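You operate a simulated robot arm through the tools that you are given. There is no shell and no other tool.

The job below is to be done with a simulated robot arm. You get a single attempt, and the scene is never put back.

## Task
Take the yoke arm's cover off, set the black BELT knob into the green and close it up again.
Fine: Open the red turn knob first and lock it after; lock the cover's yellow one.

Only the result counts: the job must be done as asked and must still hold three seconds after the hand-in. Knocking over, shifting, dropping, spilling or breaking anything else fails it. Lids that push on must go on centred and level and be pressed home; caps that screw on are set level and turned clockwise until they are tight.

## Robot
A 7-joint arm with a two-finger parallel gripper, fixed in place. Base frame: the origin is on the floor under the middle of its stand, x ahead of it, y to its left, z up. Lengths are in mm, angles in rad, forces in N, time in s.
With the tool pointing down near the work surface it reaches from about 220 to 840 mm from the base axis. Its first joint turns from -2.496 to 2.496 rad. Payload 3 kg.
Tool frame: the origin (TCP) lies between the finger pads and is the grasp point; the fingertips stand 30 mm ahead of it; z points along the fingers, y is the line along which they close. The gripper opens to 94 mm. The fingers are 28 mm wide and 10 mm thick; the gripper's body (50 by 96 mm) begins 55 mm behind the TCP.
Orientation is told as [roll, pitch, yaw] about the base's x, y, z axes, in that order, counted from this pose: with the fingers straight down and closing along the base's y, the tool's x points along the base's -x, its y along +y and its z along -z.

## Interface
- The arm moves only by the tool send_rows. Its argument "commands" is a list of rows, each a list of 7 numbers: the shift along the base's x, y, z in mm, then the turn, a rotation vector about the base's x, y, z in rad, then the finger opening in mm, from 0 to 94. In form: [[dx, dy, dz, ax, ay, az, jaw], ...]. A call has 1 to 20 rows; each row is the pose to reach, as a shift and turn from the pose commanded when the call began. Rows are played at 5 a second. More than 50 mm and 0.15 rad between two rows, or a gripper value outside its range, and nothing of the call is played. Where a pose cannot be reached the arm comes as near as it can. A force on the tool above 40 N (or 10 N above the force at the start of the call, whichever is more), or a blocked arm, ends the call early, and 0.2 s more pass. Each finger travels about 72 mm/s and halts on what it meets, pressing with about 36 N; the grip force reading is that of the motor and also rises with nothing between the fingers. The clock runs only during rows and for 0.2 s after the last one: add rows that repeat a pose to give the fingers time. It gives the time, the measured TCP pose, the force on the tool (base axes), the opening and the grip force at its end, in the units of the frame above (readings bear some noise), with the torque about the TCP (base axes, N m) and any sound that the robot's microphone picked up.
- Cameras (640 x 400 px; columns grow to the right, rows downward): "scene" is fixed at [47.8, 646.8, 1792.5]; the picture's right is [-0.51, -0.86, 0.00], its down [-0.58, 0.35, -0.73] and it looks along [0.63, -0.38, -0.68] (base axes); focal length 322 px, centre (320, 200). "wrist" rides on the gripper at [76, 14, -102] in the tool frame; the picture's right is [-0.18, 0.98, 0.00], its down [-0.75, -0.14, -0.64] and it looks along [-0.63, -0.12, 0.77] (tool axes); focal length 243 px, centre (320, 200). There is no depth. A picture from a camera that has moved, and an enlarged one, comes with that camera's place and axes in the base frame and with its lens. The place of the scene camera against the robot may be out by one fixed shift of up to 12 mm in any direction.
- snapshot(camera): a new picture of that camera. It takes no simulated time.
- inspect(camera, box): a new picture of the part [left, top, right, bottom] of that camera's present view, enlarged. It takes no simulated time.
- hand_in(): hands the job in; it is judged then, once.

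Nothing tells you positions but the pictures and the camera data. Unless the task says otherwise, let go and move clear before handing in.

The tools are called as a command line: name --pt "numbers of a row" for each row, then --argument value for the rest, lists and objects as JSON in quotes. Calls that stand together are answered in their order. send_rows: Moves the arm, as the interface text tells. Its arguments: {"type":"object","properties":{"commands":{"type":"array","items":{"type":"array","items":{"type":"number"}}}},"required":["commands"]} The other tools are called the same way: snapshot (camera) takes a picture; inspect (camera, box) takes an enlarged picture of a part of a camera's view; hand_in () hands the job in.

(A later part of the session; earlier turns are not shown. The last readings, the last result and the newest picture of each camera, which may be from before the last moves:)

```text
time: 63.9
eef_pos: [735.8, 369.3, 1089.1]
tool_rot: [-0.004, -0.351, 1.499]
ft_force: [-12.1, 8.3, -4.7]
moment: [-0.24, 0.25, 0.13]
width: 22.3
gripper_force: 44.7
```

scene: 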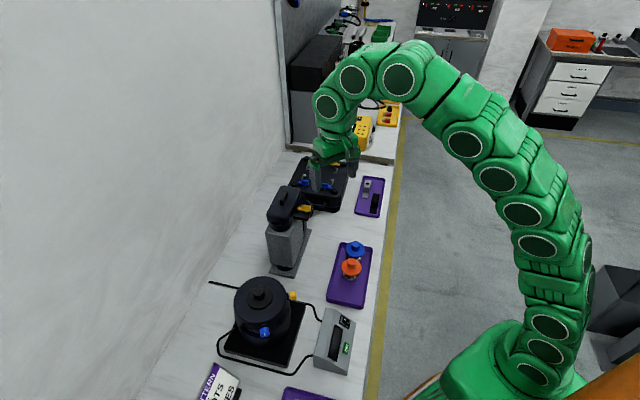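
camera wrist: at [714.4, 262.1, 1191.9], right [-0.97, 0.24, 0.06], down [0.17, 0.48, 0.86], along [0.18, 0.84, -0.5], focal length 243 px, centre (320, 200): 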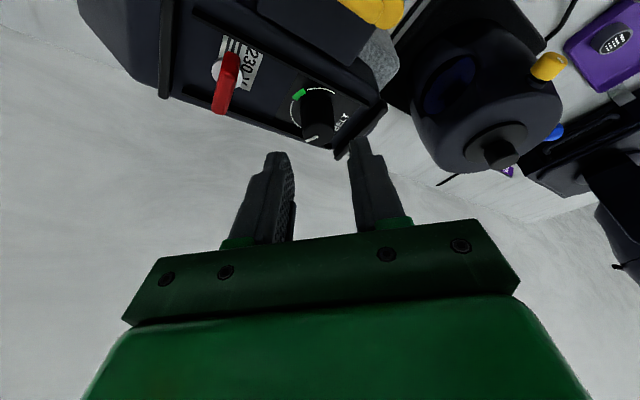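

send_rows --pt "-0.5 0.2 0 0 0 0 16" --pt "-1.1 0.26 0 0 0 -0.06 16" --pt "-1.7 0.36 0 0 0 -0.12 16" --pt "-2.3 0.5 0 0 0 -0.18 16" --pt "-2.9 0.67 0 0 0 -0.24 16"

inspect --camera "wrist" --box '[240, 60, 400, 180]'

```text
time: 65.1
eef_pos: [732.8, 371.7, 1089.8]
tool_rot: [-0.002, -0.352, 1.26]
ft_force: [8.3, 4.9, -7.6]
moment: [0.06, -0.34, -0.06]
width: 22.7
gripper_force: 44.8
```

```text
3.33 times, centred on (320, 120) of wrist
camera zoom: at [687.0, 272.7, 1158.8], right [-0.88, 0.47, 0.06], down [0.28, 0.42, 0.86], along [0.38, 0.78, -0.5], focal length 809 px, centre (320, 467)
```

zoom: 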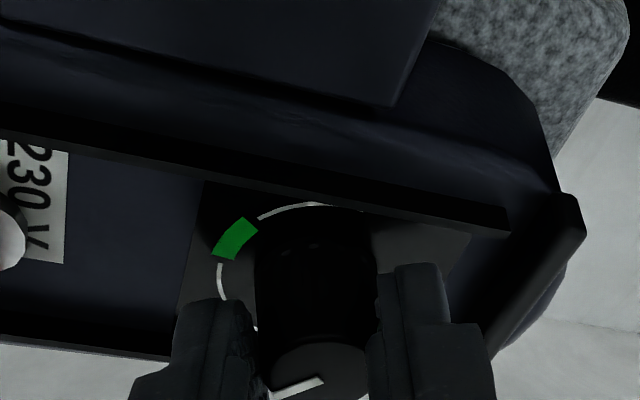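

The knob is turning with the gripper and the loads are small. Continuing clockwise.

send_rows --pt "-0.4 0.4 0 0 0 -0.07 16" --pt "-1.1 0.75 0 0 0 -0.14 16" --pt "-1.75 1.1 0 0 0 -0.21 16" --pt "-2.35 1.45 0 0 0 -0.28 16"

```text
time: 66.1
eef_pos: [731.1, 371.2, 1088.8]
tool_rot: [-0.002, -0.351, 0.979]
ft_force: [18.1, 8.9, -8.2]
moment: [0.25, -0.64, -0.09]
width: 22.4
gripper_force: 44.9
```

send_rows --pt "0.5 0.3 -0.2 0 0 0 16" --pt "-0.1 0.7 -0.2 0 0 -0.069 16" --pt "-0.6 1.2 -0.2 0 0 -0.139 16" --pt "-1.1 1.7 -0.2 0 0 -0.209 16" --pt "-1.6 2.2 -0.2 0 0 -0.279 16"

inspect --camera "wrist" --box '[240, 60, 400, 180]'

inspect --camera "scene" --box '[260, 175, 320, 220]'

```text
time: 67.3
eef_pos: [728.7, 373.7, 1089.3]
tool_rot: [-0.003, -0.353, 0.699]
ft_force: [13.1, -7.4, 9.8]
moment: [-0.31, -0.39, -0.14]
width: 22.3
gripper_force: 45.0
```

```text
3.33 times, centred on (320, 120) of wrist
camera zoom: at [637.8, 315.3, 1158.6], right [-0.5, 0.86, 0.06], down [0.46, 0.21, 0.86], along [0.73, 0.46, -0.5], focal length 809 px, centre (320, 467)
```

zoom: 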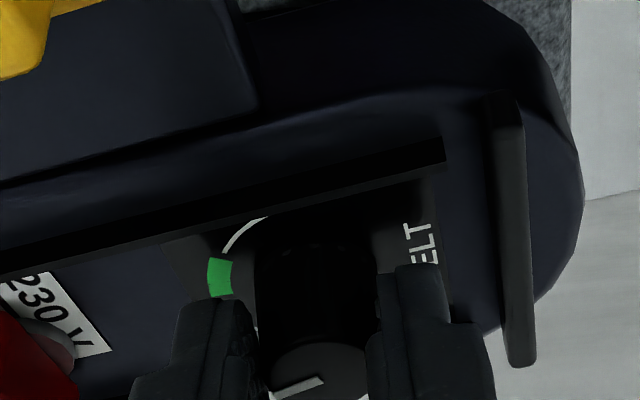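

```text
8.89 times, centred on (290, 198) of scene
camera zoom: at [47.8, 646.8, 1792.5], right [-0.51, -0.86, 0.0], down [-0.58, 0.35, -0.73], along [0.63, -0.38, -0.68], focal length 2861 px, centre (587, 222)
```

zoom: 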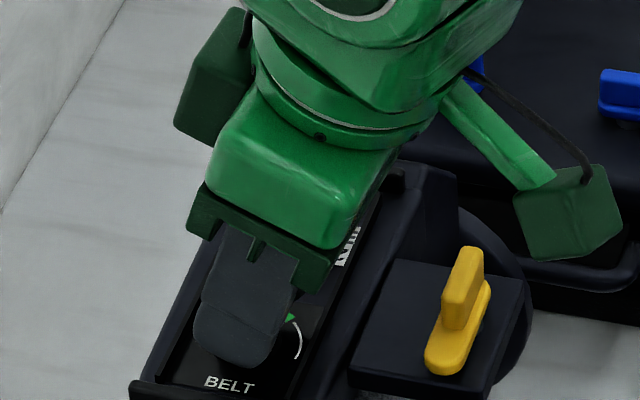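

send_rows --pt "0.4 -0.2 0.2 0 0 0 16" --pt "0.0 0.35 0.2 0 0 -0.069 16" --pt "-0.4 0.95 0.2 0 0 -0.139 16" --pt "-0.75 1.55 0.2 0 0 -0.209 16" --pt "-1.1 2.2 0.2 0 0 -0.279 16"

```text
time: 68.5
eef_pos: [728.4, 376.7, 1088.4]
tool_rot: [-0.003, -0.353, 0.422]
ft_force: [-7.7, -9.9, 31.6]
moment: [-0.18, -0.2, -0.06]
width: 22.5
gripper_force: 44.8
```

send_rows --pt "-0.25 -0.3 0.8 0 0 0 16" --pt "-0.5 0.35 0.9 0 0 -0.07 16" --pt "-0.75 1.0 0.9 0 0 -0.14 16" --pt "-0.9 1.7 0.9 0 0 -0.21 16"

inspect --camera "wrist" --box '[240, 60, 400, 180]'

```text
time: 69.5
eef_pos: [726.6, 377.7, 1089.3]
tool_rot: [-0.002, -0.349, 0.211]
ft_force: [7.9, 8.6, 6.5]
moment: [0.17, -0.11, 0.07]
width: 22.3
gripper_force: 45.2
```

```text
3.33 times, centred on (320, 120) of wrist
camera zoom: at [619.7, 369.3, 1158.8], right [-0.04, 1.0, 0.06], down [0.51, -0.03, 0.86], along [0.86, 0.06, -0.5], focal length 809 px, centre (320, 467)
```

zoom: 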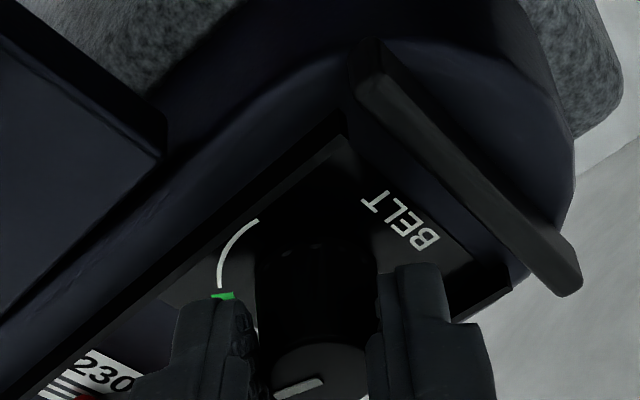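

send_rows --pt "0.1 0.9 0 0 0 -0.05 16" --pt "0.05 1.4 0 0 0 -0.1 16" --pt "0.0 1.85 0 0 0 -0.145 16"

send_rows --pt "0 0 0 0 0 0 26" --pt "0 0 0 0 0 0 36" --pt "0 0 0 0 0 0 36" --pt "0 0 12 0 0 0 36" --pt "0 0 30 0 0 0 36" --pt "-10 -10 50 0 0 0 36" --pt "-25 -30 60 0 0 0 36"

snapshot --camera "wrist"

inspect --camera "scene" --box '[260, 175, 320, 220]'

```text
time: 70.3
eef_pos: [726.9, 380.3, 1089.3]
tool_rot: [-0.005, -0.348, 0.066]
ft_force: [-13.6, -11.4, 0.5]
moment: [-0.34, 0.8, -0.1]
width: 22.4
gripper_force: 44.6
```

```text
time: 71.9
eef_pos: [703.6, 349.6, 1150.1]
tool_rot: [-0.005, -0.348, 0.065]
ft_force: [-0.2, -0.1, 0.0]
moment: [-0.02, 0.04, 0.02]
width: 36.0
gripper_force: 0.1
```

```text
taken
camera wrist: at [595.0, 356.4, 1220.2], right [0.11, 0.99, 0.06], down [0.5, -0.11, 0.86], along [0.86, -0.06, -0.5], focal length 243 px, centre (320, 200)
```

wrist: 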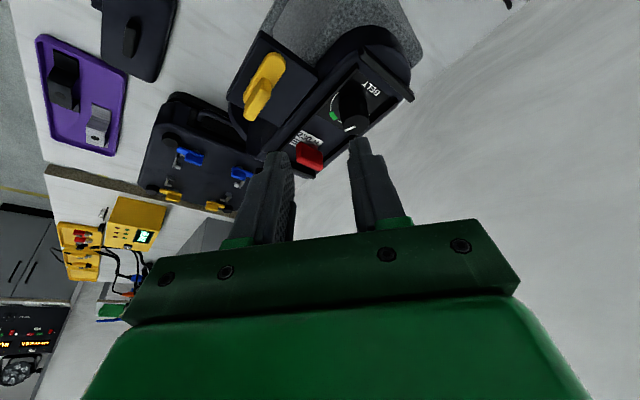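

```text
8.89 times, centred on (290, 198) of scene
camera zoom: at [47.8, 646.8, 1792.5], right [-0.51, -0.86, 0.0], down [-0.58, 0.35, -0.73], along [0.63, -0.38, -0.68], focal length 2861 px, centre (587, 222)
```

zoom: 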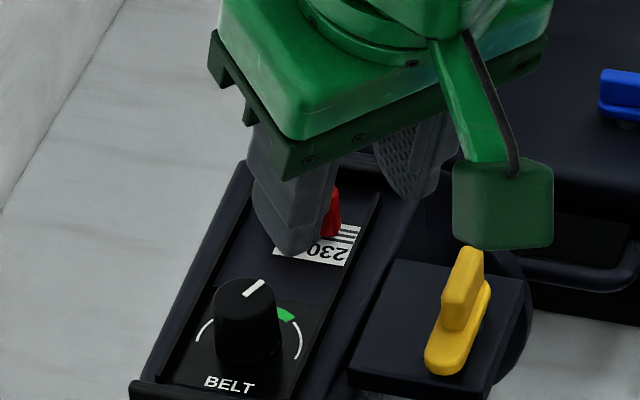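

The pointer has moved toward the green side. I'll go back to the near-vertical view from before to measure its angle precisely.

send_rows --pt "0 -10 5 -0.0075 0.1157 0 60" --pt "0 -22 10 -0.015 0.2315 0 60" --pt "0 -35 13 -0.0226 0.3473 0 60" --pt "0 -35 13 -0.0226 0.3473 0 60"

send_rows --pt "0 0 0 0 0 -0.14 60" --pt "0 0 0 0 0 -0.28 60" --pt "0 0 0 0 0 -0.42 60" --pt "0 0 0 0 0 -0.56 60" --pt "0 0 0 0 0 -0.7 60" --pt "0 0 0 0 0 -0.84 60" --pt "0 0 0 0 0 -0.85 60"

inspect --camera "wrist" --box '[280, 40, 440, 160]'

inspect --camera "wrist" --box '[360, 40, 440, 100]'

```text
time: 72.9
eef_pos: [701.7, 315.3, 1162.0]
tool_rot: [-0.005, -0.001, 0.068]
ft_force: [-0.5, -0.2, -0.5]
moment: [0.04, 0.0, -0.01]
width: 59.9
gripper_force: 0.1
```

```text
time: 74.5
eef_pos: [702.3, 315.1, 1162.9]
tool_rot: [-0.004, -0.002, -0.783]
ft_force: [-0.4, -0.5, -0.1]
moment: [0.02, 0.05, 0.02]
width: 60.1
gripper_force: 0.0
```

```text
3.33 times, centred on (360, 100) of wrist
camera zoom: at [658.1, 378.1, 1264.7], right [0.82, 0.57, 0.0], down [0.43, -0.63, 0.64], along [0.36, -0.53, -0.77], focal length 809 px, centre (187, 533)
```

zoom: 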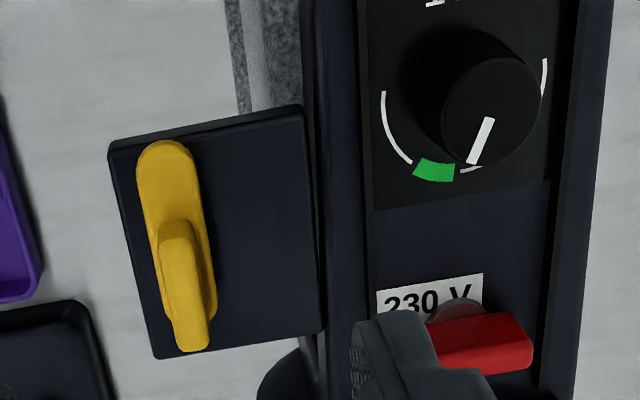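

```text
6.67 times, centred on (400, 70) of wrist
camera zoom: at [658.1, 378.1, 1264.7], right [0.82, 0.57, 0.0], down [0.43, -0.63, 0.64], along [0.36, -0.53, -0.77], focal length 1618 px, centre (-213, 1067)
```

zoom: 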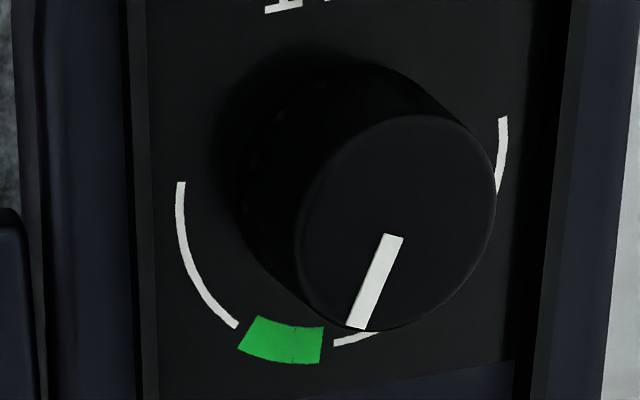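

The pointer bears about −67° and the green spans −80° to −50°, so the BELT knob sits near the middle of the green. Next I'll lock the red knob: yaw back to 45°, then tilt and approach its bar, which now runs front to back.

send_rows --pt "0 0 0 0 0 0.14 40" --pt "0 0 0 0 0 0.28 26" --pt "0 0 0 0 0 0.42 26" --pt "0 0 0 0 0 0.56 26" --pt "0 0 0 0 0 0.7 26" --pt "0 0 0 0 0 0.84 26" --pt "0 0 0 0 0 0.98 26" --pt "0 0 0 0 0 1.12 26" --pt "0 0 0 0 0 1.26 26" --pt "0 0 0 0 0 1.4 26" --pt "0 0 0 0 0 1.54 26" --pt "0 0 0 0 0 1.568 26"

send_rows --pt "10 2 0 0.0925 -0.0925 0 26" --pt "25 4 -5 0.185 -0.185 0 26" --pt "40 7 -12 0.278 -0.278 0 26" --pt "55 10 -22 0.3705 -0.3705 0 26" --pt "67 12 -32 0.3705 -0.3705 0 26" --pt "67 12 -32 0.3705 -0.3705 0 26"

inspect --camera "wrist" --box '[240, 60, 400, 180]'

inspect --camera "scene" --box '[260, 175, 320, 220]'

```text
time: 77.1
eef_pos: [701.1, 316.0, 1162.7]
tool_rot: [-0.002, -0.001, 0.788]
ft_force: [0.4, 0.4, -0.1]
moment: [0.03, 0.0, -0.01]
width: 25.9
gripper_force: 0.1
```

```text
time: 78.5
eef_pos: [769.2, 327.4, 1129.5]
tool_rot: [-0.002, -0.527, 0.787]
ft_force: [-0.1, 0.3, 0.8]
moment: [0.0, 0.02, 0.02]
width: 26.0
gripper_force: 0.1
```

```text
3.33 times, centred on (320, 120) of wrist
camera zoom: at [675.6, 252.8, 1180.0], right [-0.58, 0.81, 0.09], down [0.33, 0.13, 0.93], along [0.74, 0.57, -0.35], focal length 809 px, centre (320, 467)
```

zoom: 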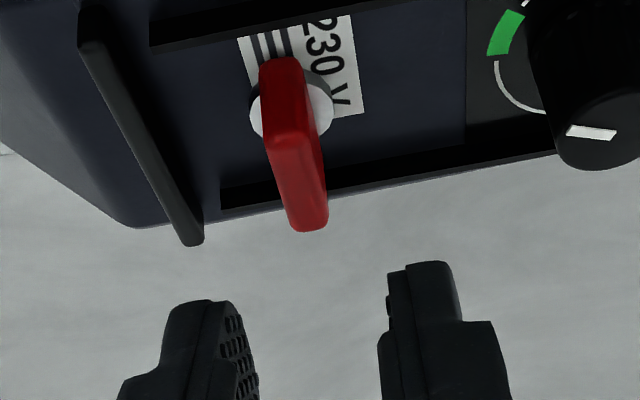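

```text
8.89 times, centred on (290, 198) of scene
camera zoom: at [47.8, 646.8, 1792.5], right [-0.51, -0.86, 0.0], down [-0.58, 0.35, -0.73], along [0.63, -0.38, -0.68], focal length 2861 px, centre (587, 222)
```

zoom: 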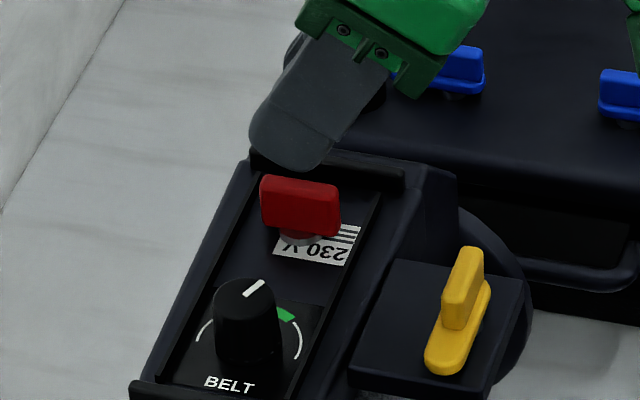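

Lined up with the red bar. Descending to straddle it, then closing.

send_rows --pt "0.5 -0.3 -15 0 0 0 26" --pt "0.5 -0.3 -30 0 0 0 26" --pt "0.5 -0.3 -38 0 0 0 26" --pt "0.5 -0.3 -43.5 0 0 0 26" --pt "0.5 -0.3 -43.5 0 0 0 26"

inspect --camera "wrist" --box '[240, 60, 400, 180]'

send_rows --pt "0 0 0 0 0 0 14" --pt "0 0 0 0 0 0 0" --pt "0 0 0 0 0 0 0" --pt "0 0 0 0 0 0 0"

```text
time: 79.7
eef_pos: [768.5, 326.5, 1086.7]
tool_rot: [0.0, -0.526, 0.787]
ft_force: [0.1, -0.5, -0.1]
moment: [-0.01, 0.04, 0.02]
width: 26.3
gripper_force: 0.0
```

```text
3.33 times, centred on (320, 120) of wrist
camera zoom: at [676.2, 253.0, 1136.6], right [-0.58, 0.81, 0.09], down [0.33, 0.13, 0.93], along [0.74, 0.57, -0.35], focal length 809 px, centre (320, 467)
```

zoom: 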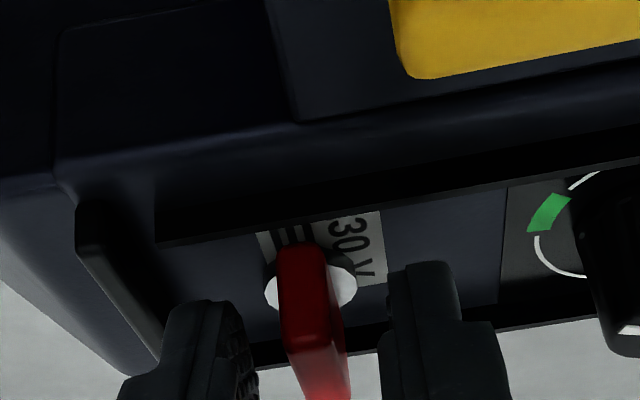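

```text
time: 80.7
eef_pos: [770.3, 325.8, 1087.1]
tool_rot: [-0.004, -0.528, 0.785]
ft_force: [14.5, -7.0, -2.0]
moment: [0.47, -0.68, -0.19]
width: 8.9
gripper_force: 43.2
```

Gripped. I'll relieve the small side load and begin turning clockwise to lock.

send_rows --pt "0.5 -0.3 0 0 0 0 0" --pt "0.0 0.25 0 0 0 -0.05 0" --pt "-0.5 0.8 0 0 0 -0.1 0" --pt "-0.95 1.4 0 0 0 -0.15 0" --pt "-1.4 2.0 0 0 0 -0.2 0"

```text
time: 81.9
eef_pos: [768.3, 328.4, 1085.5]
tool_rot: [-0.002, -0.527, 0.583]
ft_force: [24.4, 1.8, -11.0]
moment: [0.03, -0.35, -0.16]
width: 8.6
gripper_force: 43.2
```

send_rows --pt "0.8 0.1 -0.3 0 0 0 0" --pt "0.35 0.85 -0.4 0 0 -0.06 0" --pt "-0.1 1.65 -0.4 0 0 -0.12 0" --pt "-0.45 2.45 -0.4 0 0 -0.18 0" --pt "-0.8 3.3 -0.4 0 0 -0.24 0"

```text
time: 83.1
eef_pos: [765.1, 332.9, 1087.1]
tool_rot: [-0.001, -0.526, 0.343]
ft_force: [-27.9, -25.5, 0.3]
moment: [-0.5, 1.01, -0.16]
width: 9.1
gripper_force: 42.5
```

send_rows --pt "-0.8 -0.7 0 0 0 0 0" --pt "-1.1 0.05 0 0 0 -0.06 0" --pt "-1.3 0.85 0 0 0 -0.12 0" --pt "-1.45 1.65 0 0 0 -0.18 0" --pt "-1.55 2.5 0 0 0 -0.24 0"

```text
time: 84.3
eef_pos: [765.7, 334.8, 1086.8]
tool_rot: [-0.002, -0.525, 0.104]
ft_force: [5.7, -2.6, -6.2]
moment: [0.08, -0.83, -0.05]
width: 9.1
gripper_force: 42.5
```

send_rows --pt "0.1 0.8 0 0 0 -0.06 0" --pt "0.1 1.65 0 0 0 -0.12 0" --pt "0.15 2.5 0 0 0 -0.18 0" --pt "0.25 3.35 0 0 0 -0.24 0"

inspect --camera "wrist" --box '[240, 60, 400, 180]'

```text
time: 85.3
eef_pos: [766.6, 339.3, 1086.6]
tool_rot: [-0.002, -0.525, -0.137]
ft_force: [-15.2, 2.9, -0.1]
moment: [0.29, 1.55, 0.01]
width: 9.0
gripper_force: 42.8
```

```text
3.33 times, centred on (320, 120) of wrist
camera zoom: at [652.1, 367.8, 1137.0], right [0.29, 0.95, 0.09], down [0.31, -0.18, 0.93], along [0.91, -0.24, -0.35], focal length 809 px, centre (320, 467)
```

zoom: 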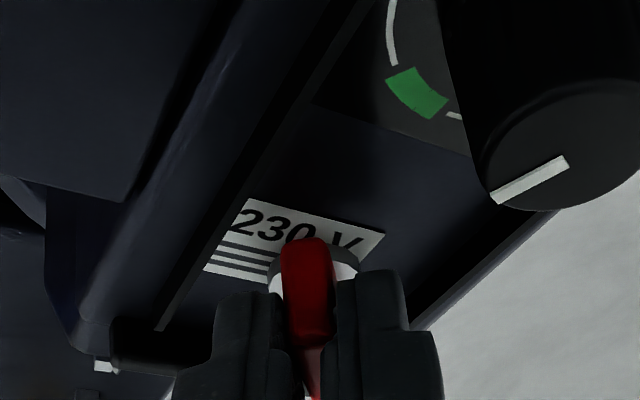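

send_rows --pt "-0.5 0 0 0 0 0 0" --pt "-0.35 0.85 0 0 0 -0.06 0" --pt "-0.15 1.7 0 0 0 -0.12 0" --pt "0.1 2.5 0 0 0 -0.18 0" --pt "0.4 3.3 0 0 0 -0.24 0"

```text
time: 86.5
eef_pos: [766.5, 342.3, 1086.5]
tool_rot: [0.0, -0.527, -0.377]
ft_force: [19.4, 17.8, 5.7]
moment: [0.8, 0.54, 0.34]
width: 8.7
gripper_force: 42.6
```

send_rows --pt "0.6 0.6 0 0 0 0 0" --pt "1.0 1.45 0 0 0 -0.06 0" --pt "1.4 2.25 0 0 0 -0.12 0" --pt "1.85 3.0 0 0 0 -0.18 0" --pt "2.35 3.75 0 0 0 -0.24 0"

```text
time: 87.7
eef_pos: [769.1, 344.8, 1087.5]
tool_rot: [-0.004, -0.525, -0.617]
ft_force: [17.2, 7.5, -1.1]
moment: [0.1, -0.68, 0.25]
width: 8.7
gripper_force: 42.6
```

send_rows --pt "0.6 0.25 0 0 0 0 0" --pt "0.95 0.7 0 0 0 -0.04 0" --pt "1.3 1.2 0 0 0 -0.08 0" --pt "1.7 1.65 0 0 0 -0.12 0" --pt "2.15 2.15 0 0 0 -0.165 0"

```text
time: 88.9
eef_pos: [771.0, 346.8, 1087.2]
tool_rot: [-0.005, -0.525, -0.78]
ft_force: [-6.9, -7.0, 2.9]
moment: [0.07, 0.32, -0.13]
width: 8.9
gripper_force: 42.6
```

Back at the original angle with low torque. I'll nudge a bit further to feel the locking stop.

send_rows --pt "0.2 0.1 0 0 0 -0.02 0" --pt "0.4 0.3 0 0 0 -0.045 0"

```text
time: 89.5
eef_pos: [771.8, 345.5, 1087.2]
tool_rot: [-0.004, -0.526, -0.825]
ft_force: [-23.0, -16.8, 12.7]
moment: [-1.16, 0.0, 0.81]
width: 9.2
gripper_force: 43.1
```

The stop torque of about 1.2 N·m confirms the red knob is fully locked. I'll ease off, release and rise.

send_rows --pt "-0.9 -0.8 0.3 0 0 0.035 0" --pt "-0.9 -0.8 0.3 0 0 0.035 26" --pt "-0.9 -0.8 0.3 0 0 0.035 26" --pt "-0.9 -0.8 15 0 0 0.035 26" --pt "-0.9 -0.8 35 0 0 0.035 26" --pt "-15 -10 55 0 0 0.035 26" --pt "-40 -20 70 0 0 0.035 40"

inspect --camera "scene" --box '[260, 175, 320, 220]'

snapshot --camera "wrist"

```text
time: 91.1
eef_pos: [730.9, 327.2, 1158.0]
tool_rot: [-0.003, -0.528, -0.788]
ft_force: [0.0, 0.6, 0.4]
moment: [0.03, 0.0, 0.04]
width: 40.0
gripper_force: 0.1
```

```text
8.89 times, centred on (290, 198) of scene
camera zoom: at [47.8, 646.8, 1792.5], right [-0.51, -0.86, 0.0], down [-0.58, 0.35, -0.73], along [0.63, -0.38, -0.68], focal length 2861 px, centre (587, 222)
```

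zoom: 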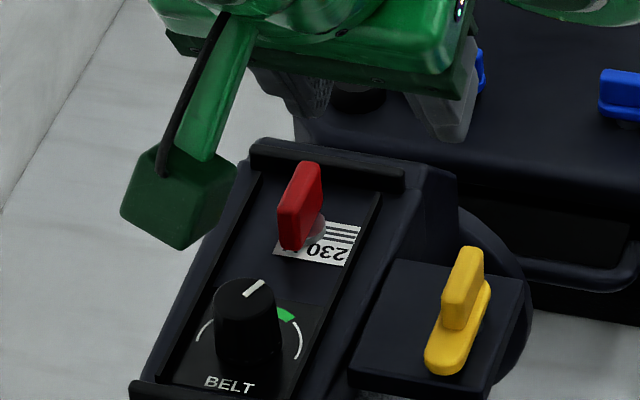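

```text
taken
camera wrist: at [659.1, 419.9, 1207.9], right [0.81, 0.58, 0.09], down [0.13, -0.33, 0.93], along [0.57, -0.75, -0.35], focal length 243 px, centre (320, 200)
```

wrist: 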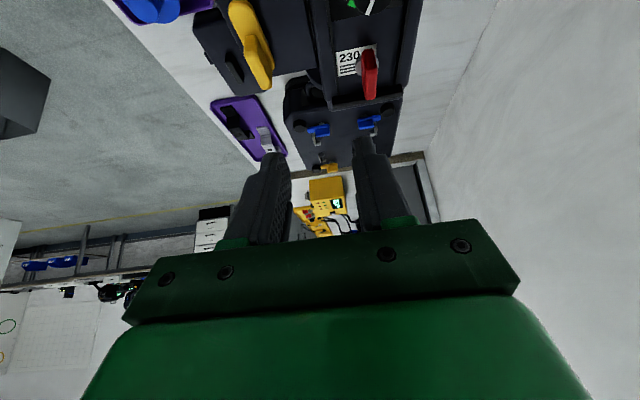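

The red knob is locked again and the BELT pointer is still in the green. Next I'll fetch the cover: level the tool, swing back and go above it.

send_rows --pt "-8 -10 4 0.094 0.093 0 60" --pt "-18 -25 8 0.188 0.186 0 70" --pt "-30 -42 10 0.282 0.279 0 70" --pt "-42 -58 10 0.374 0.372 0 70" --pt "-42 -58 10 0.374 0.372 0 70"

send_rows --pt "2 -10 0 0 0 0.14 70" --pt "4 -25 0 0 0 0.28 70" --pt "6 -42 0 0 0 0.42 70" --pt "8 -60 0 0 0 0.56 70" --pt "10 -80 0 0 0 0.7 70" --pt "14 -100 -10 0 0 0.84 70" --pt "18 -120 -25 0 0 0.98 70" --pt "22 -140 -40 0 0 1.12 70" --pt "28 -155 -60 0 0 1.26 70" --pt "34 -168 -80 0 0 1.4 70" --pt "40 -180 -100 0 0 1.54 70" --pt "45 -188 -115 0 0 1.573 70"

```text
time: 92.3
eef_pos: [689.4, 270.6, 1167.8]
tool_rot: [-0.004, 0.002, -0.789]
ft_force: [0.1, 0.2, 0.2]
moment: [0.0, 0.04, -0.01]
width: 70.1
gripper_force: 0.1
```

```text
time: 94.9
eef_pos: [733.9, 81.0, 1051.3]
tool_rot: [-0.002, -0.001, 0.786]
ft_force: [0.3, -0.2, -0.7]
moment: [0.02, 0.01, -0.02]
width: 70.2
gripper_force: 0.0
```

send_rows --pt "3 0 -30 0.0925 -0.0924 0 70" --pt "6 0 -60 0.185 -0.1848 0 70" --pt "9 0 -90 0.278 -0.2776 0 70" --pt "12 0 -118 0.3085 -0.3081 0 70" --pt "12 0 -121 0.3085 -0.3081 0 70"

snapshot --camera "wrist"

inspect --camera "wrist" --box '[200, 0, 440, 160]'

```text
time: 96.1
eef_pos: [747.8, 81.6, 930.2]
tool_rot: [-0.002, -0.434, 0.784]
ft_force: [-0.5, -0.4, -0.2]
moment: [0.0, 0.02, 0.01]
width: 70.1
gripper_force: 0.0
```

```text
taken
camera wrist: at [657.5, 11.2, 990.8], right [-0.58, 0.81, 0.08], down [0.39, 0.19, 0.9], along [0.72, 0.55, -0.43], focal length 243 px, centre (320, 200)
```

wrist: 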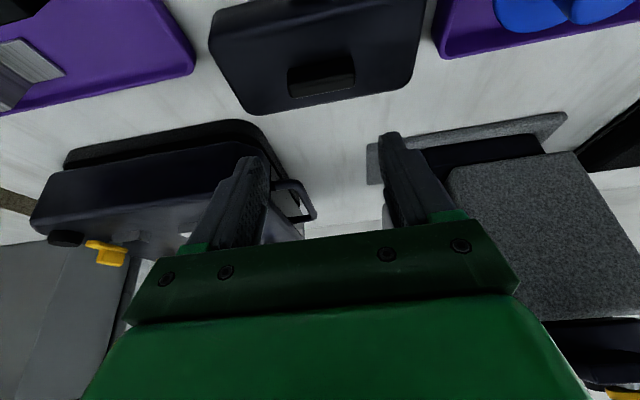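

```text
2.50 times, centred on (320, 80) of wrist
camera zoom: at [657.5, 11.2, 990.8], right [-0.58, 0.81, 0.08], down [0.39, 0.19, 0.9], along [0.72, 0.55, -0.43], focal length 606 px, centre (320, 500)
```

zoom: 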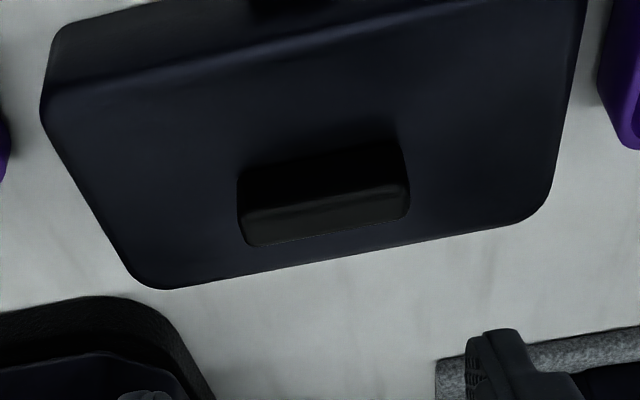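

The cover sits where I left it, with a slight offset of about 5 mm along its length. I'll correct for that, descend partway and re-check before gripping.

send_rows --pt "-0.7 3 -15 0 0 0 70" --pt "-1.4 6.4 -30 0 0 0 70" --pt "-1.4 6.4 -42 0 0 0 70" --pt "-1.4 6.4 -42 0 0 0 70"

inspect --camera "wrist" --box '[200, 20, 440, 180]'

```text
time: 97.1
eef_pos: [745.0, 86.9, 887.9]
tool_rot: [-0.002, -0.435, 0.784]
ft_force: [-0.2, -0.6, 0.1]
moment: [-0.04, 0.02, 0.01]
width: 70.1
gripper_force: 0.1
```

```text
2.50 times, centred on (320, 100) of wrist
camera zoom: at [655.7, 17.5, 949.5], right [-0.58, 0.81, 0.08], down [0.39, 0.19, 0.9], along [0.72, 0.55, -0.43], focal length 606 px, centre (320, 450)
```

zoom: 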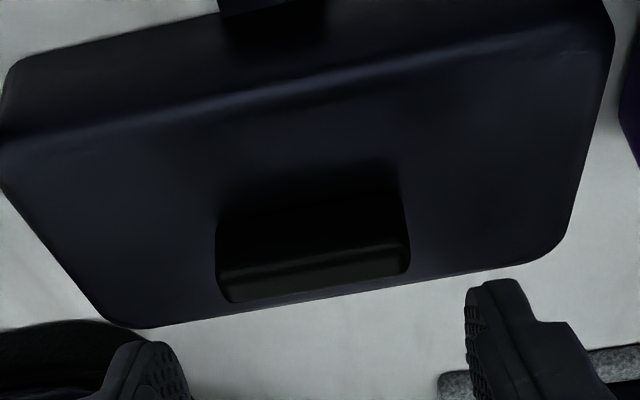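

Well centred now. Going down the final 31 mm and gripping the handle.

send_rows --pt "0 0.3 -12 0 0 0 70" --pt "0 0.3 -22 0 0 0 70" --pt "0 0.3 -28 0 0 0 70" --pt "0 0.3 -31 0 0 0 70" --pt "0 0.3 -31 0 0 0 70"

inspect --camera "wrist" --box '[200, 40, 440, 200]'

```text
time: 98.3
eef_pos: [745.1, 88.1, 857.8]
tool_rot: [-0.001, -0.433, 0.784]
ft_force: [0.7, -0.1, 0.1]
moment: [0.01, -0.02, 0.01]
width: 70.3
gripper_force: 0.1
```

```text
2.50 times, centred on (320, 120) of wrist
camera zoom: at [655.7, 17.9, 918.2], right [-0.57, 0.81, 0.08], down [0.39, 0.19, 0.9], along [0.72, 0.55, -0.43], focal length 606 px, centre (320, 400)
```

zoom: 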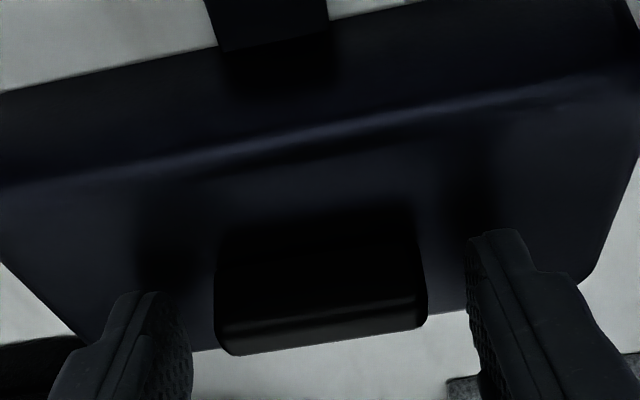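

This view nearly matches the first grasp. Closing.

send_rows --pt "0 0 -0.5 0 0 0 56" --pt "0 0 -0.5 0 0 0 30" --pt "0 0 -0.5 0 0 0 30" --pt "0 0 -0.5 0 0 0 30"

inspect --camera "wrist" --box '[200, 40, 440, 200]'

```text
time: 99.3
eef_pos: [744.6, 87.3, 857.1]
tool_rot: [-0.003, -0.434, 0.783]
ft_force: [1.7, -0.1, 2.0]
moment: [0.12, -0.07, -0.04]
width: 49.2
gripper_force: 35.8
```

```text
2.50 times, centred on (320, 120) of wrist
camera zoom: at [655.8, 18.1, 917.9], right [-0.57, 0.81, 0.08], down [0.39, 0.19, 0.9], along [0.72, 0.55, -0.43], focal length 606 px, centre (320, 400)
```

zoom: 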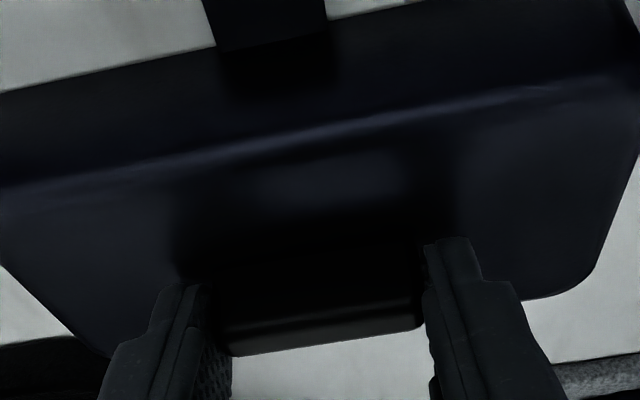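

The cover is held the same way as before. I'll lift it and carry it back along the reverse path to a point in front of the yoke.

send_rows --pt "0 0 5 0 0 0 30" --pt "0 0 15 0 0 0 30" --pt "0 0 35 0 0 0 30" --pt "0 0 60 0 0 0 30" --pt "0 0 90 0 0 0 30" --pt "-10 10 125 0 0 0 30" --pt "-25 25 160 0 0 0 30" --pt "-45 45 195 0 0 0 30" --pt "-65 68 225 0 0 0 30" --pt "-88 95 255 0 0 0 30" --pt "-108 120 285 0 0 0 30" --pt "-123 138.5 308 0 0 0 30"

snapshot --camera "wrist"

inspect --camera "scene" --box '[250, 155, 390, 255]'

```text
time: 101.9
eef_pos: [622.3, 225.0, 1164.3]
tool_rot: [-0.003, -0.435, 0.784]
ft_force: [0.1, 0.1, -0.9]
moment: [-0.01, 0.01, 0.01]
width: 49.2
gripper_force: 35.6
```

```text
taken
camera wrist: at [533.0, 155.5, 1225.7], right [-0.57, 0.81, 0.08], down [0.39, 0.19, 0.9], along [0.72, 0.55, -0.43], focal length 243 px, centre (320, 200)
```

wrist: 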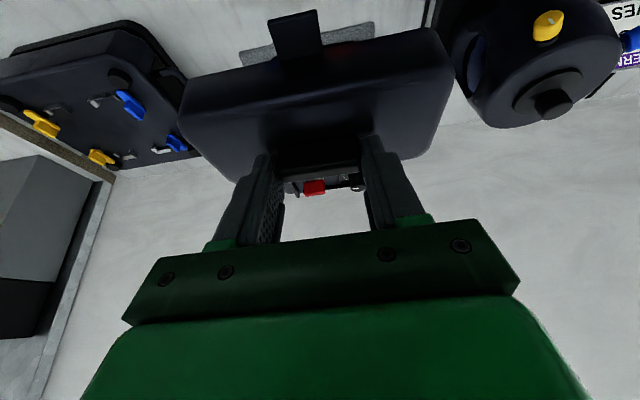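

```text
4.00 times, centred on (320, 205) of scene
camera zoom: at [47.8, 646.8, 1792.5], right [-0.51, -0.86, 0.0], down [-0.58, 0.35, -0.73], along [0.63, -0.38, -0.68], focal length 1288 px, centre (320, 180)
```

zoom: 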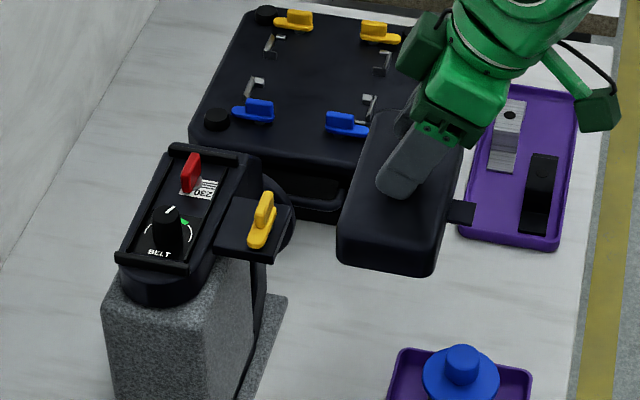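

The cover looks roughly level, but I want to check whether it pitched slightly in the grip. I'll zoom in on both cameras.

inspect --camera "wrist" --box '[160, 0, 480, 200]'

inspect --camera "scene" --box '[325, 175, 375, 220]'

```text
2.00 times, centred on (320, 100) of wrist
camera zoom: at [533.0, 155.5, 1225.7], right [-0.57, 0.81, 0.08], down [0.39, 0.19, 0.9], along [0.72, 0.55, -0.43], focal length 485 px, centre (320, 400)
```

zoom: 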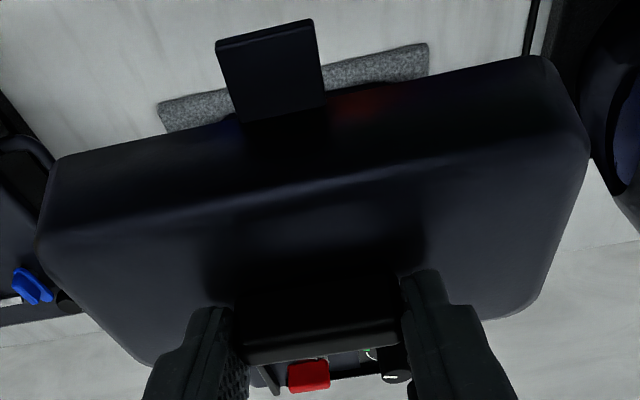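

```text
8.89 times, centred on (350, 198) of scene
camera zoom: at [47.8, 646.8, 1792.5], right [-0.51, -0.86, 0.0], down [-0.58, 0.35, -0.73], along [0.63, -0.38, -0.68], focal length 2861 px, centre (53, 222)
```

zoom: 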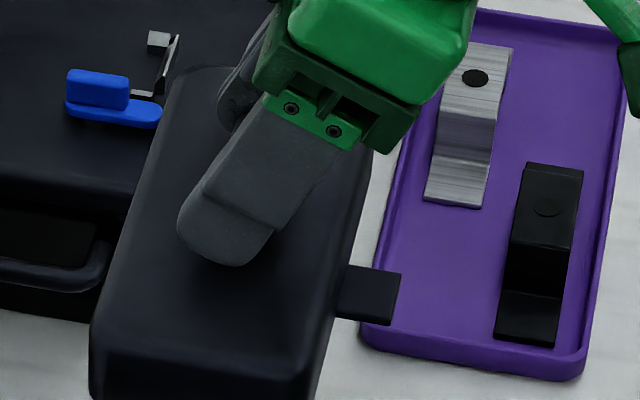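

inspect --camera "scene" --box '[328, 200, 376, 232]'

inspect --camera "scene" --box '[276, 185, 324, 217]'

```text
12.50 times, centred on (352, 216) of scene
camera zoom: at [47.8, 646.8, 1792.5], right [-0.51, -0.86, 0.0], down [-0.58, 0.35, -0.73], along [0.63, -0.38, -0.68], focal length 4024 px, centre (-80, 0)
```

zoom: 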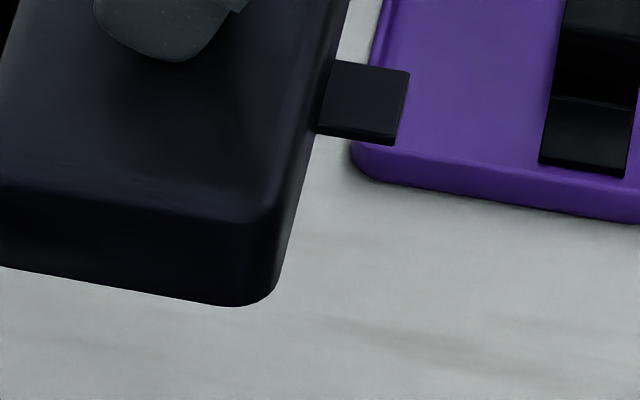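

```text
12.50 times, centred on (300, 201) of scene
camera zoom: at [47.8, 646.8, 1792.5], right [-0.51, -0.86, 0.0], down [-0.58, 0.35, -0.73], along [0.63, -0.38, -0.68], focal length 4024 px, centre (570, 188)
```

zoom: 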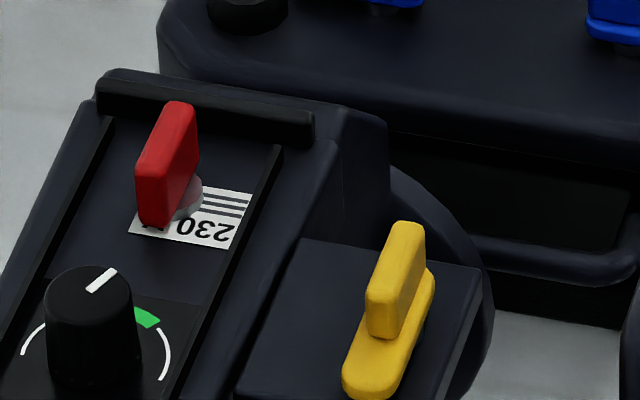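

The cover's edges match the expected slope for a level cover to within about 1°. I'll move it over the yoke at the same height.

send_rows --pt "12 12 0 0 0 0 30" --pt "32 32 0 0 0 0 30" --pt "55 55 0 0 0 0 30" --pt "78 78 0 0 0 0 30" --pt "100 100 0 0 0 0 30" --pt "118 118 0 0 0 0 30" --pt "126.6 126.9 0 0 0 0 30" --pt "126.6 126.9 0 0 0 0 30"

snapshot --camera "wrist"

inspect --camera "scene" --box '[260, 175, 320, 220]'

inspect --camera "wrist" --box '[160, 0, 480, 200]'

```text
time: 103.7
eef_pos: [747.3, 353.2, 1163.4]
tool_rot: [-0.002, -0.434, 0.784]
ft_force: [0.5, 0.2, -0.2]
moment: [-0.02, -0.03, 0.0]
width: 49.0
gripper_force: 36.3
```

```text
taken
camera wrist: at [658.1, 283.5, 1224.6], right [-0.57, 0.81, 0.08], down [0.39, 0.19, 0.9], along [0.72, 0.55, -0.43], focal length 243 px, centre (320, 200)
```

wrist: 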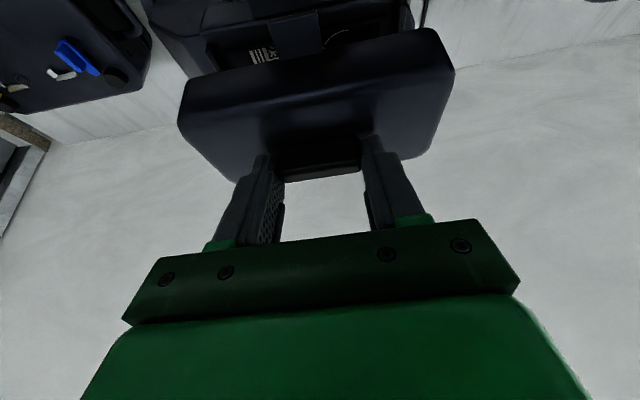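

```text
8.89 times, centred on (290, 198) of scene
camera zoom: at [47.8, 646.8, 1792.5], right [-0.51, -0.86, 0.0], down [-0.58, 0.35, -0.73], along [0.63, -0.38, -0.68], focal length 2861 px, centre (587, 222)
```

zoom: 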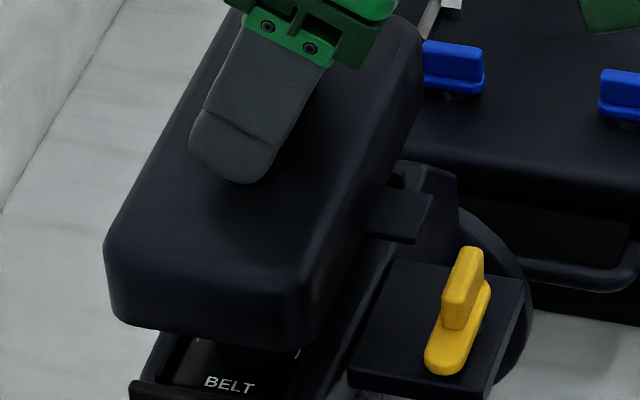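

```text
2.00 times, centred on (320, 100) of wrist
camera zoom: at [658.1, 283.5, 1224.6], right [-0.57, 0.81, 0.08], down [0.39, 0.19, 0.9], along [0.72, 0.55, -0.43], focal length 485 px, centre (320, 400)
```

zoom: 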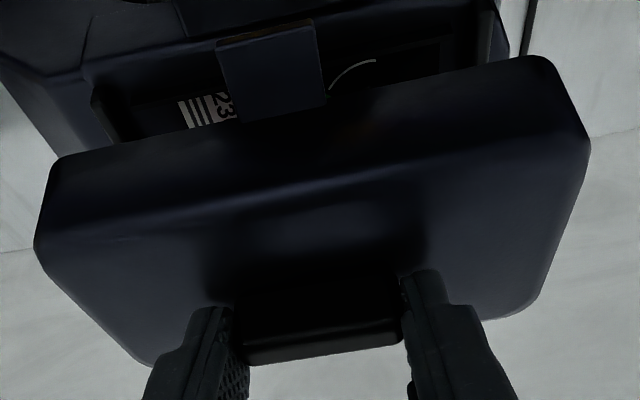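

inspect --camera "wrist" --box '[200, 40, 440, 200]'

```text
2.50 times, centred on (320, 120) of wrist
camera zoom: at [658.1, 283.5, 1224.6], right [-0.57, 0.81, 0.08], down [0.39, 0.19, 0.9], along [0.72, 0.55, -0.43], focal length 606 px, centre (320, 400)
```

zoom: 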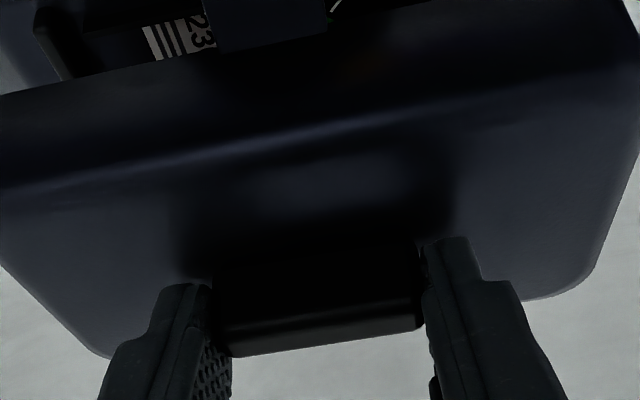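

The cover hovers about 49 mm above its seat, and camera-based checks suggest it is within 1–2 mm sideways. I'll correct by 1 mm, lower to about 8 mm above the seat and check alignment from both cameras.

send_rows --pt "1.0 -0.3 -8 0 0 0 30" --pt "1.0 -0.3 -16 0 0 0 30" --pt "1.0 -0.3 -24 0 0 0 30" --pt "1.0 -0.3 -32 0 0 0 30" --pt "1.0 -0.3 -38 0 0 0 30" --pt "1.0 -0.3 -39 0 0 0 30" --pt "1.0 -0.3 -39 0 0 0 30"

inspect --camera "scene" --box '[260, 185, 320, 225]'

inspect --camera "wrist" --box '[160, 0, 480, 200]'

```text
time: 105.3
eef_pos: [749.9, 353.6, 1125.8]
tool_rot: [-0.001, -0.434, 0.782]
ft_force: [0.3, 0.3, -0.2]
moment: [-0.02, 0.03, -0.01]
width: 49.0
gripper_force: 36.4
```

```text
10.00 times, centred on (290, 205) of scene
camera zoom: at [47.8, 646.8, 1792.5], right [-0.51, -0.86, 0.0], down [-0.58, 0.35, -0.73], along [0.63, -0.38, -0.68], focal length 3219 px, centre (620, 150)
```

zoom: 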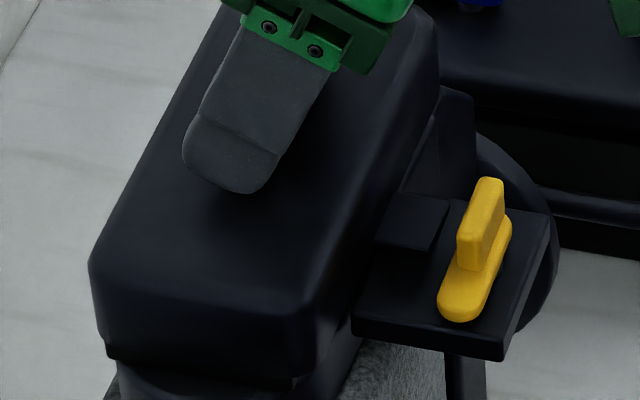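

```text
2.00 times, centred on (320, 100) of wrist
camera zoom: at [660.1, 283.2, 1186.8], right [-0.57, 0.81, 0.08], down [0.39, 0.19, 0.9], along [0.72, 0.55, -0.43], focal length 485 px, centre (320, 400)
```

zoom: 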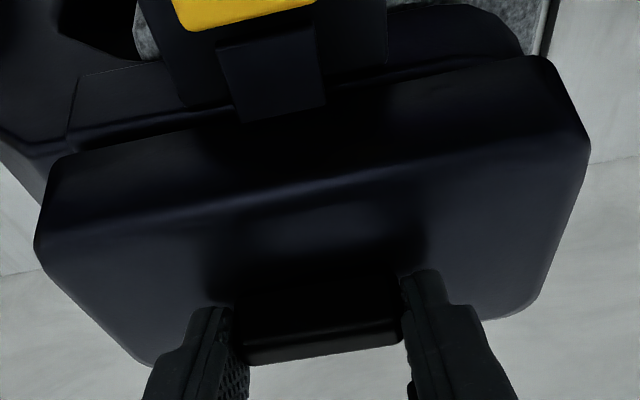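

Comparing the tab's position with its closed-state position in both cameras suggests the cover is about 3 mm too close to the robot; I gripped the handle slightly deeper this time. I'll shift it 3 mm outward, lower 4 mm and look again.

send_rows --pt "1.1 1.1 0 0 0 0 30" --pt "2.2 2.2 0 0 0 0 30" --pt "2.2 2.2 -2 0 0 0 30" --pt "2.2 2.2 -4 0 0 0 30" --pt "2.2 2.2 -4 0 0 0 30"

inspect --camera "scene" --box '[260, 185, 320, 225]'

inspect --camera "wrist" --box '[160, 0, 480, 200]'

inspect --camera "scene" --box '[268, 205, 300, 229]'

```text
time: 106.5
eef_pos: [751.6, 355.9, 1120.0]
tool_rot: [-0.001, -0.435, 0.782]
ft_force: [-0.5, 0.5, -1.3]
moment: [0.0, -0.02, -0.01]
width: 48.9
gripper_force: 35.9
```

```text
10.00 times, centred on (290, 205) of scene
camera zoom: at [47.8, 646.8, 1792.5], right [-0.51, -0.86, 0.0], down [-0.58, 0.35, -0.73], along [0.63, -0.38, -0.68], focal length 3219 px, centre (620, 150)
```

zoom: 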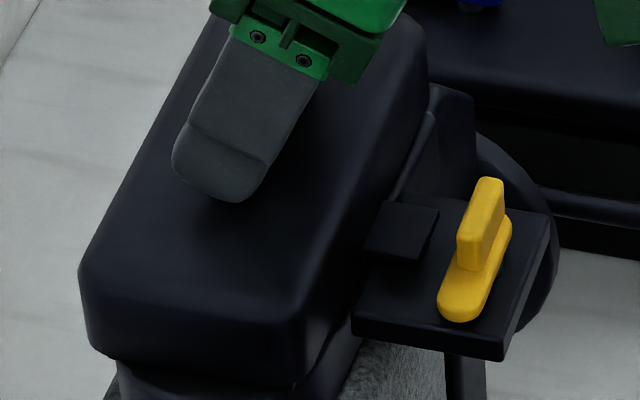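

```text
2.00 times, centred on (320, 100) of wrist
camera zoom: at [662.6, 286.0, 1182.5], right [-0.57, 0.81, 0.08], down [0.39, 0.19, 0.9], along [0.72, 0.55, -0.43], focal length 485 px, centre (320, 400)
```

zoom: 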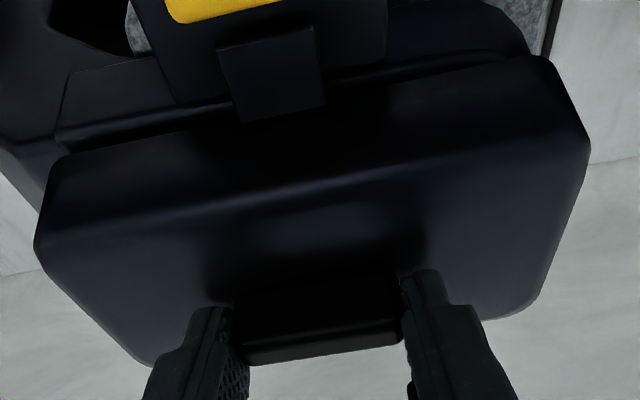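

```text
16.00 times, centred on (284, 217) of scene
camera zoom: at [47.8, 646.8, 1792.5], right [-0.51, -0.86, 0.0], down [-0.58, 0.35, -0.73], along [0.63, -0.38, -0.68], focal length 5150 px, centre (896, -72)
```

zoom: 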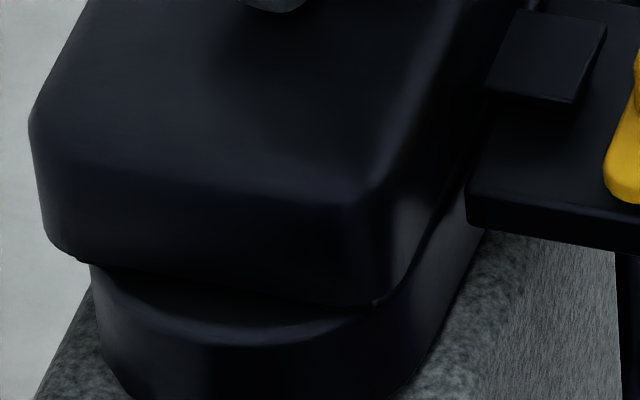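

The tab's position now matches its closed-state position to within about half a millimetre. I'll lower in small steps, watching for contact.

send_rows --pt "0 0 -1.5 0 0 0 30" --pt "0 0 -3 0 0 0 30"

inspect --camera "scene" --box '[268, 205, 300, 229]'

```text
time: 107.1
eef_pos: [751.1, 355.9, 1119.1]
tool_rot: [-0.002, -0.436, 0.784]
ft_force: [-0.2, -0.3, -1.5]
moment: [0.0, 0.01, 0.0]
width: 48.9
gripper_force: 35.9
```

```text
16.00 times, centred on (284, 217) of scene
camera zoom: at [47.8, 646.8, 1792.5], right [-0.51, -0.86, 0.0], down [-0.58, 0.35, -0.73], along [0.63, -0.38, -0.68], focal length 5150 px, centre (896, -72)
```

zoom: 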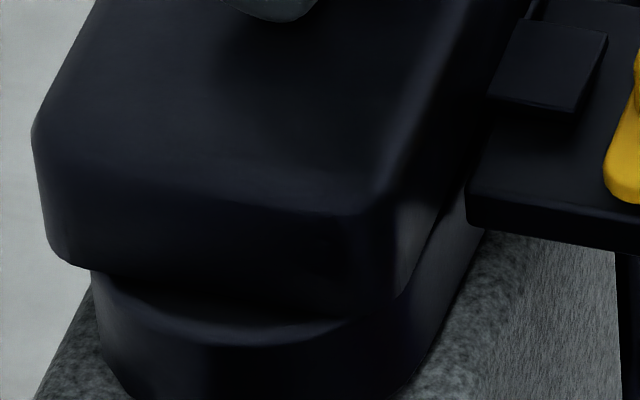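

send_rows --pt "0 0 -1 0 0 0 30" --pt "0 0 -2 0 0 0 30"

inspect --camera "scene" --box '[268, 205, 300, 229]'

```text
time: 107.7
eef_pos: [751.7, 355.2, 1117.9]
tool_rot: [0.0, -0.434, 0.784]
ft_force: [-0.7, 0.1, -1.0]
moment: [0.0, -0.01, -0.01]
width: 49.1
gripper_force: 36.3
```

```text
16.00 times, centred on (284, 217) of scene
camera zoom: at [47.8, 646.8, 1792.5], right [-0.51, -0.86, 0.0], down [-0.58, 0.35, -0.73], along [0.63, -0.38, -0.68], focal length 5150 px, centre (896, -72)
```

zoom: 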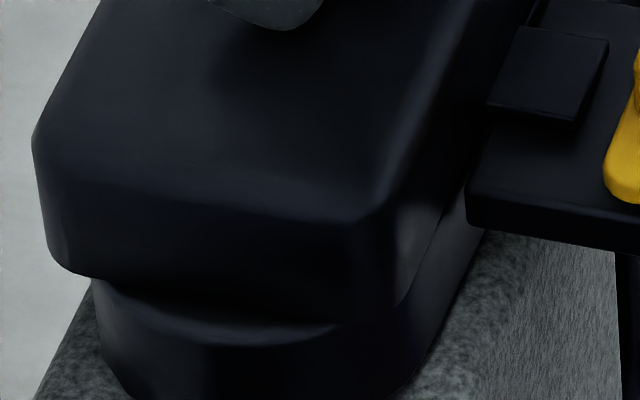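

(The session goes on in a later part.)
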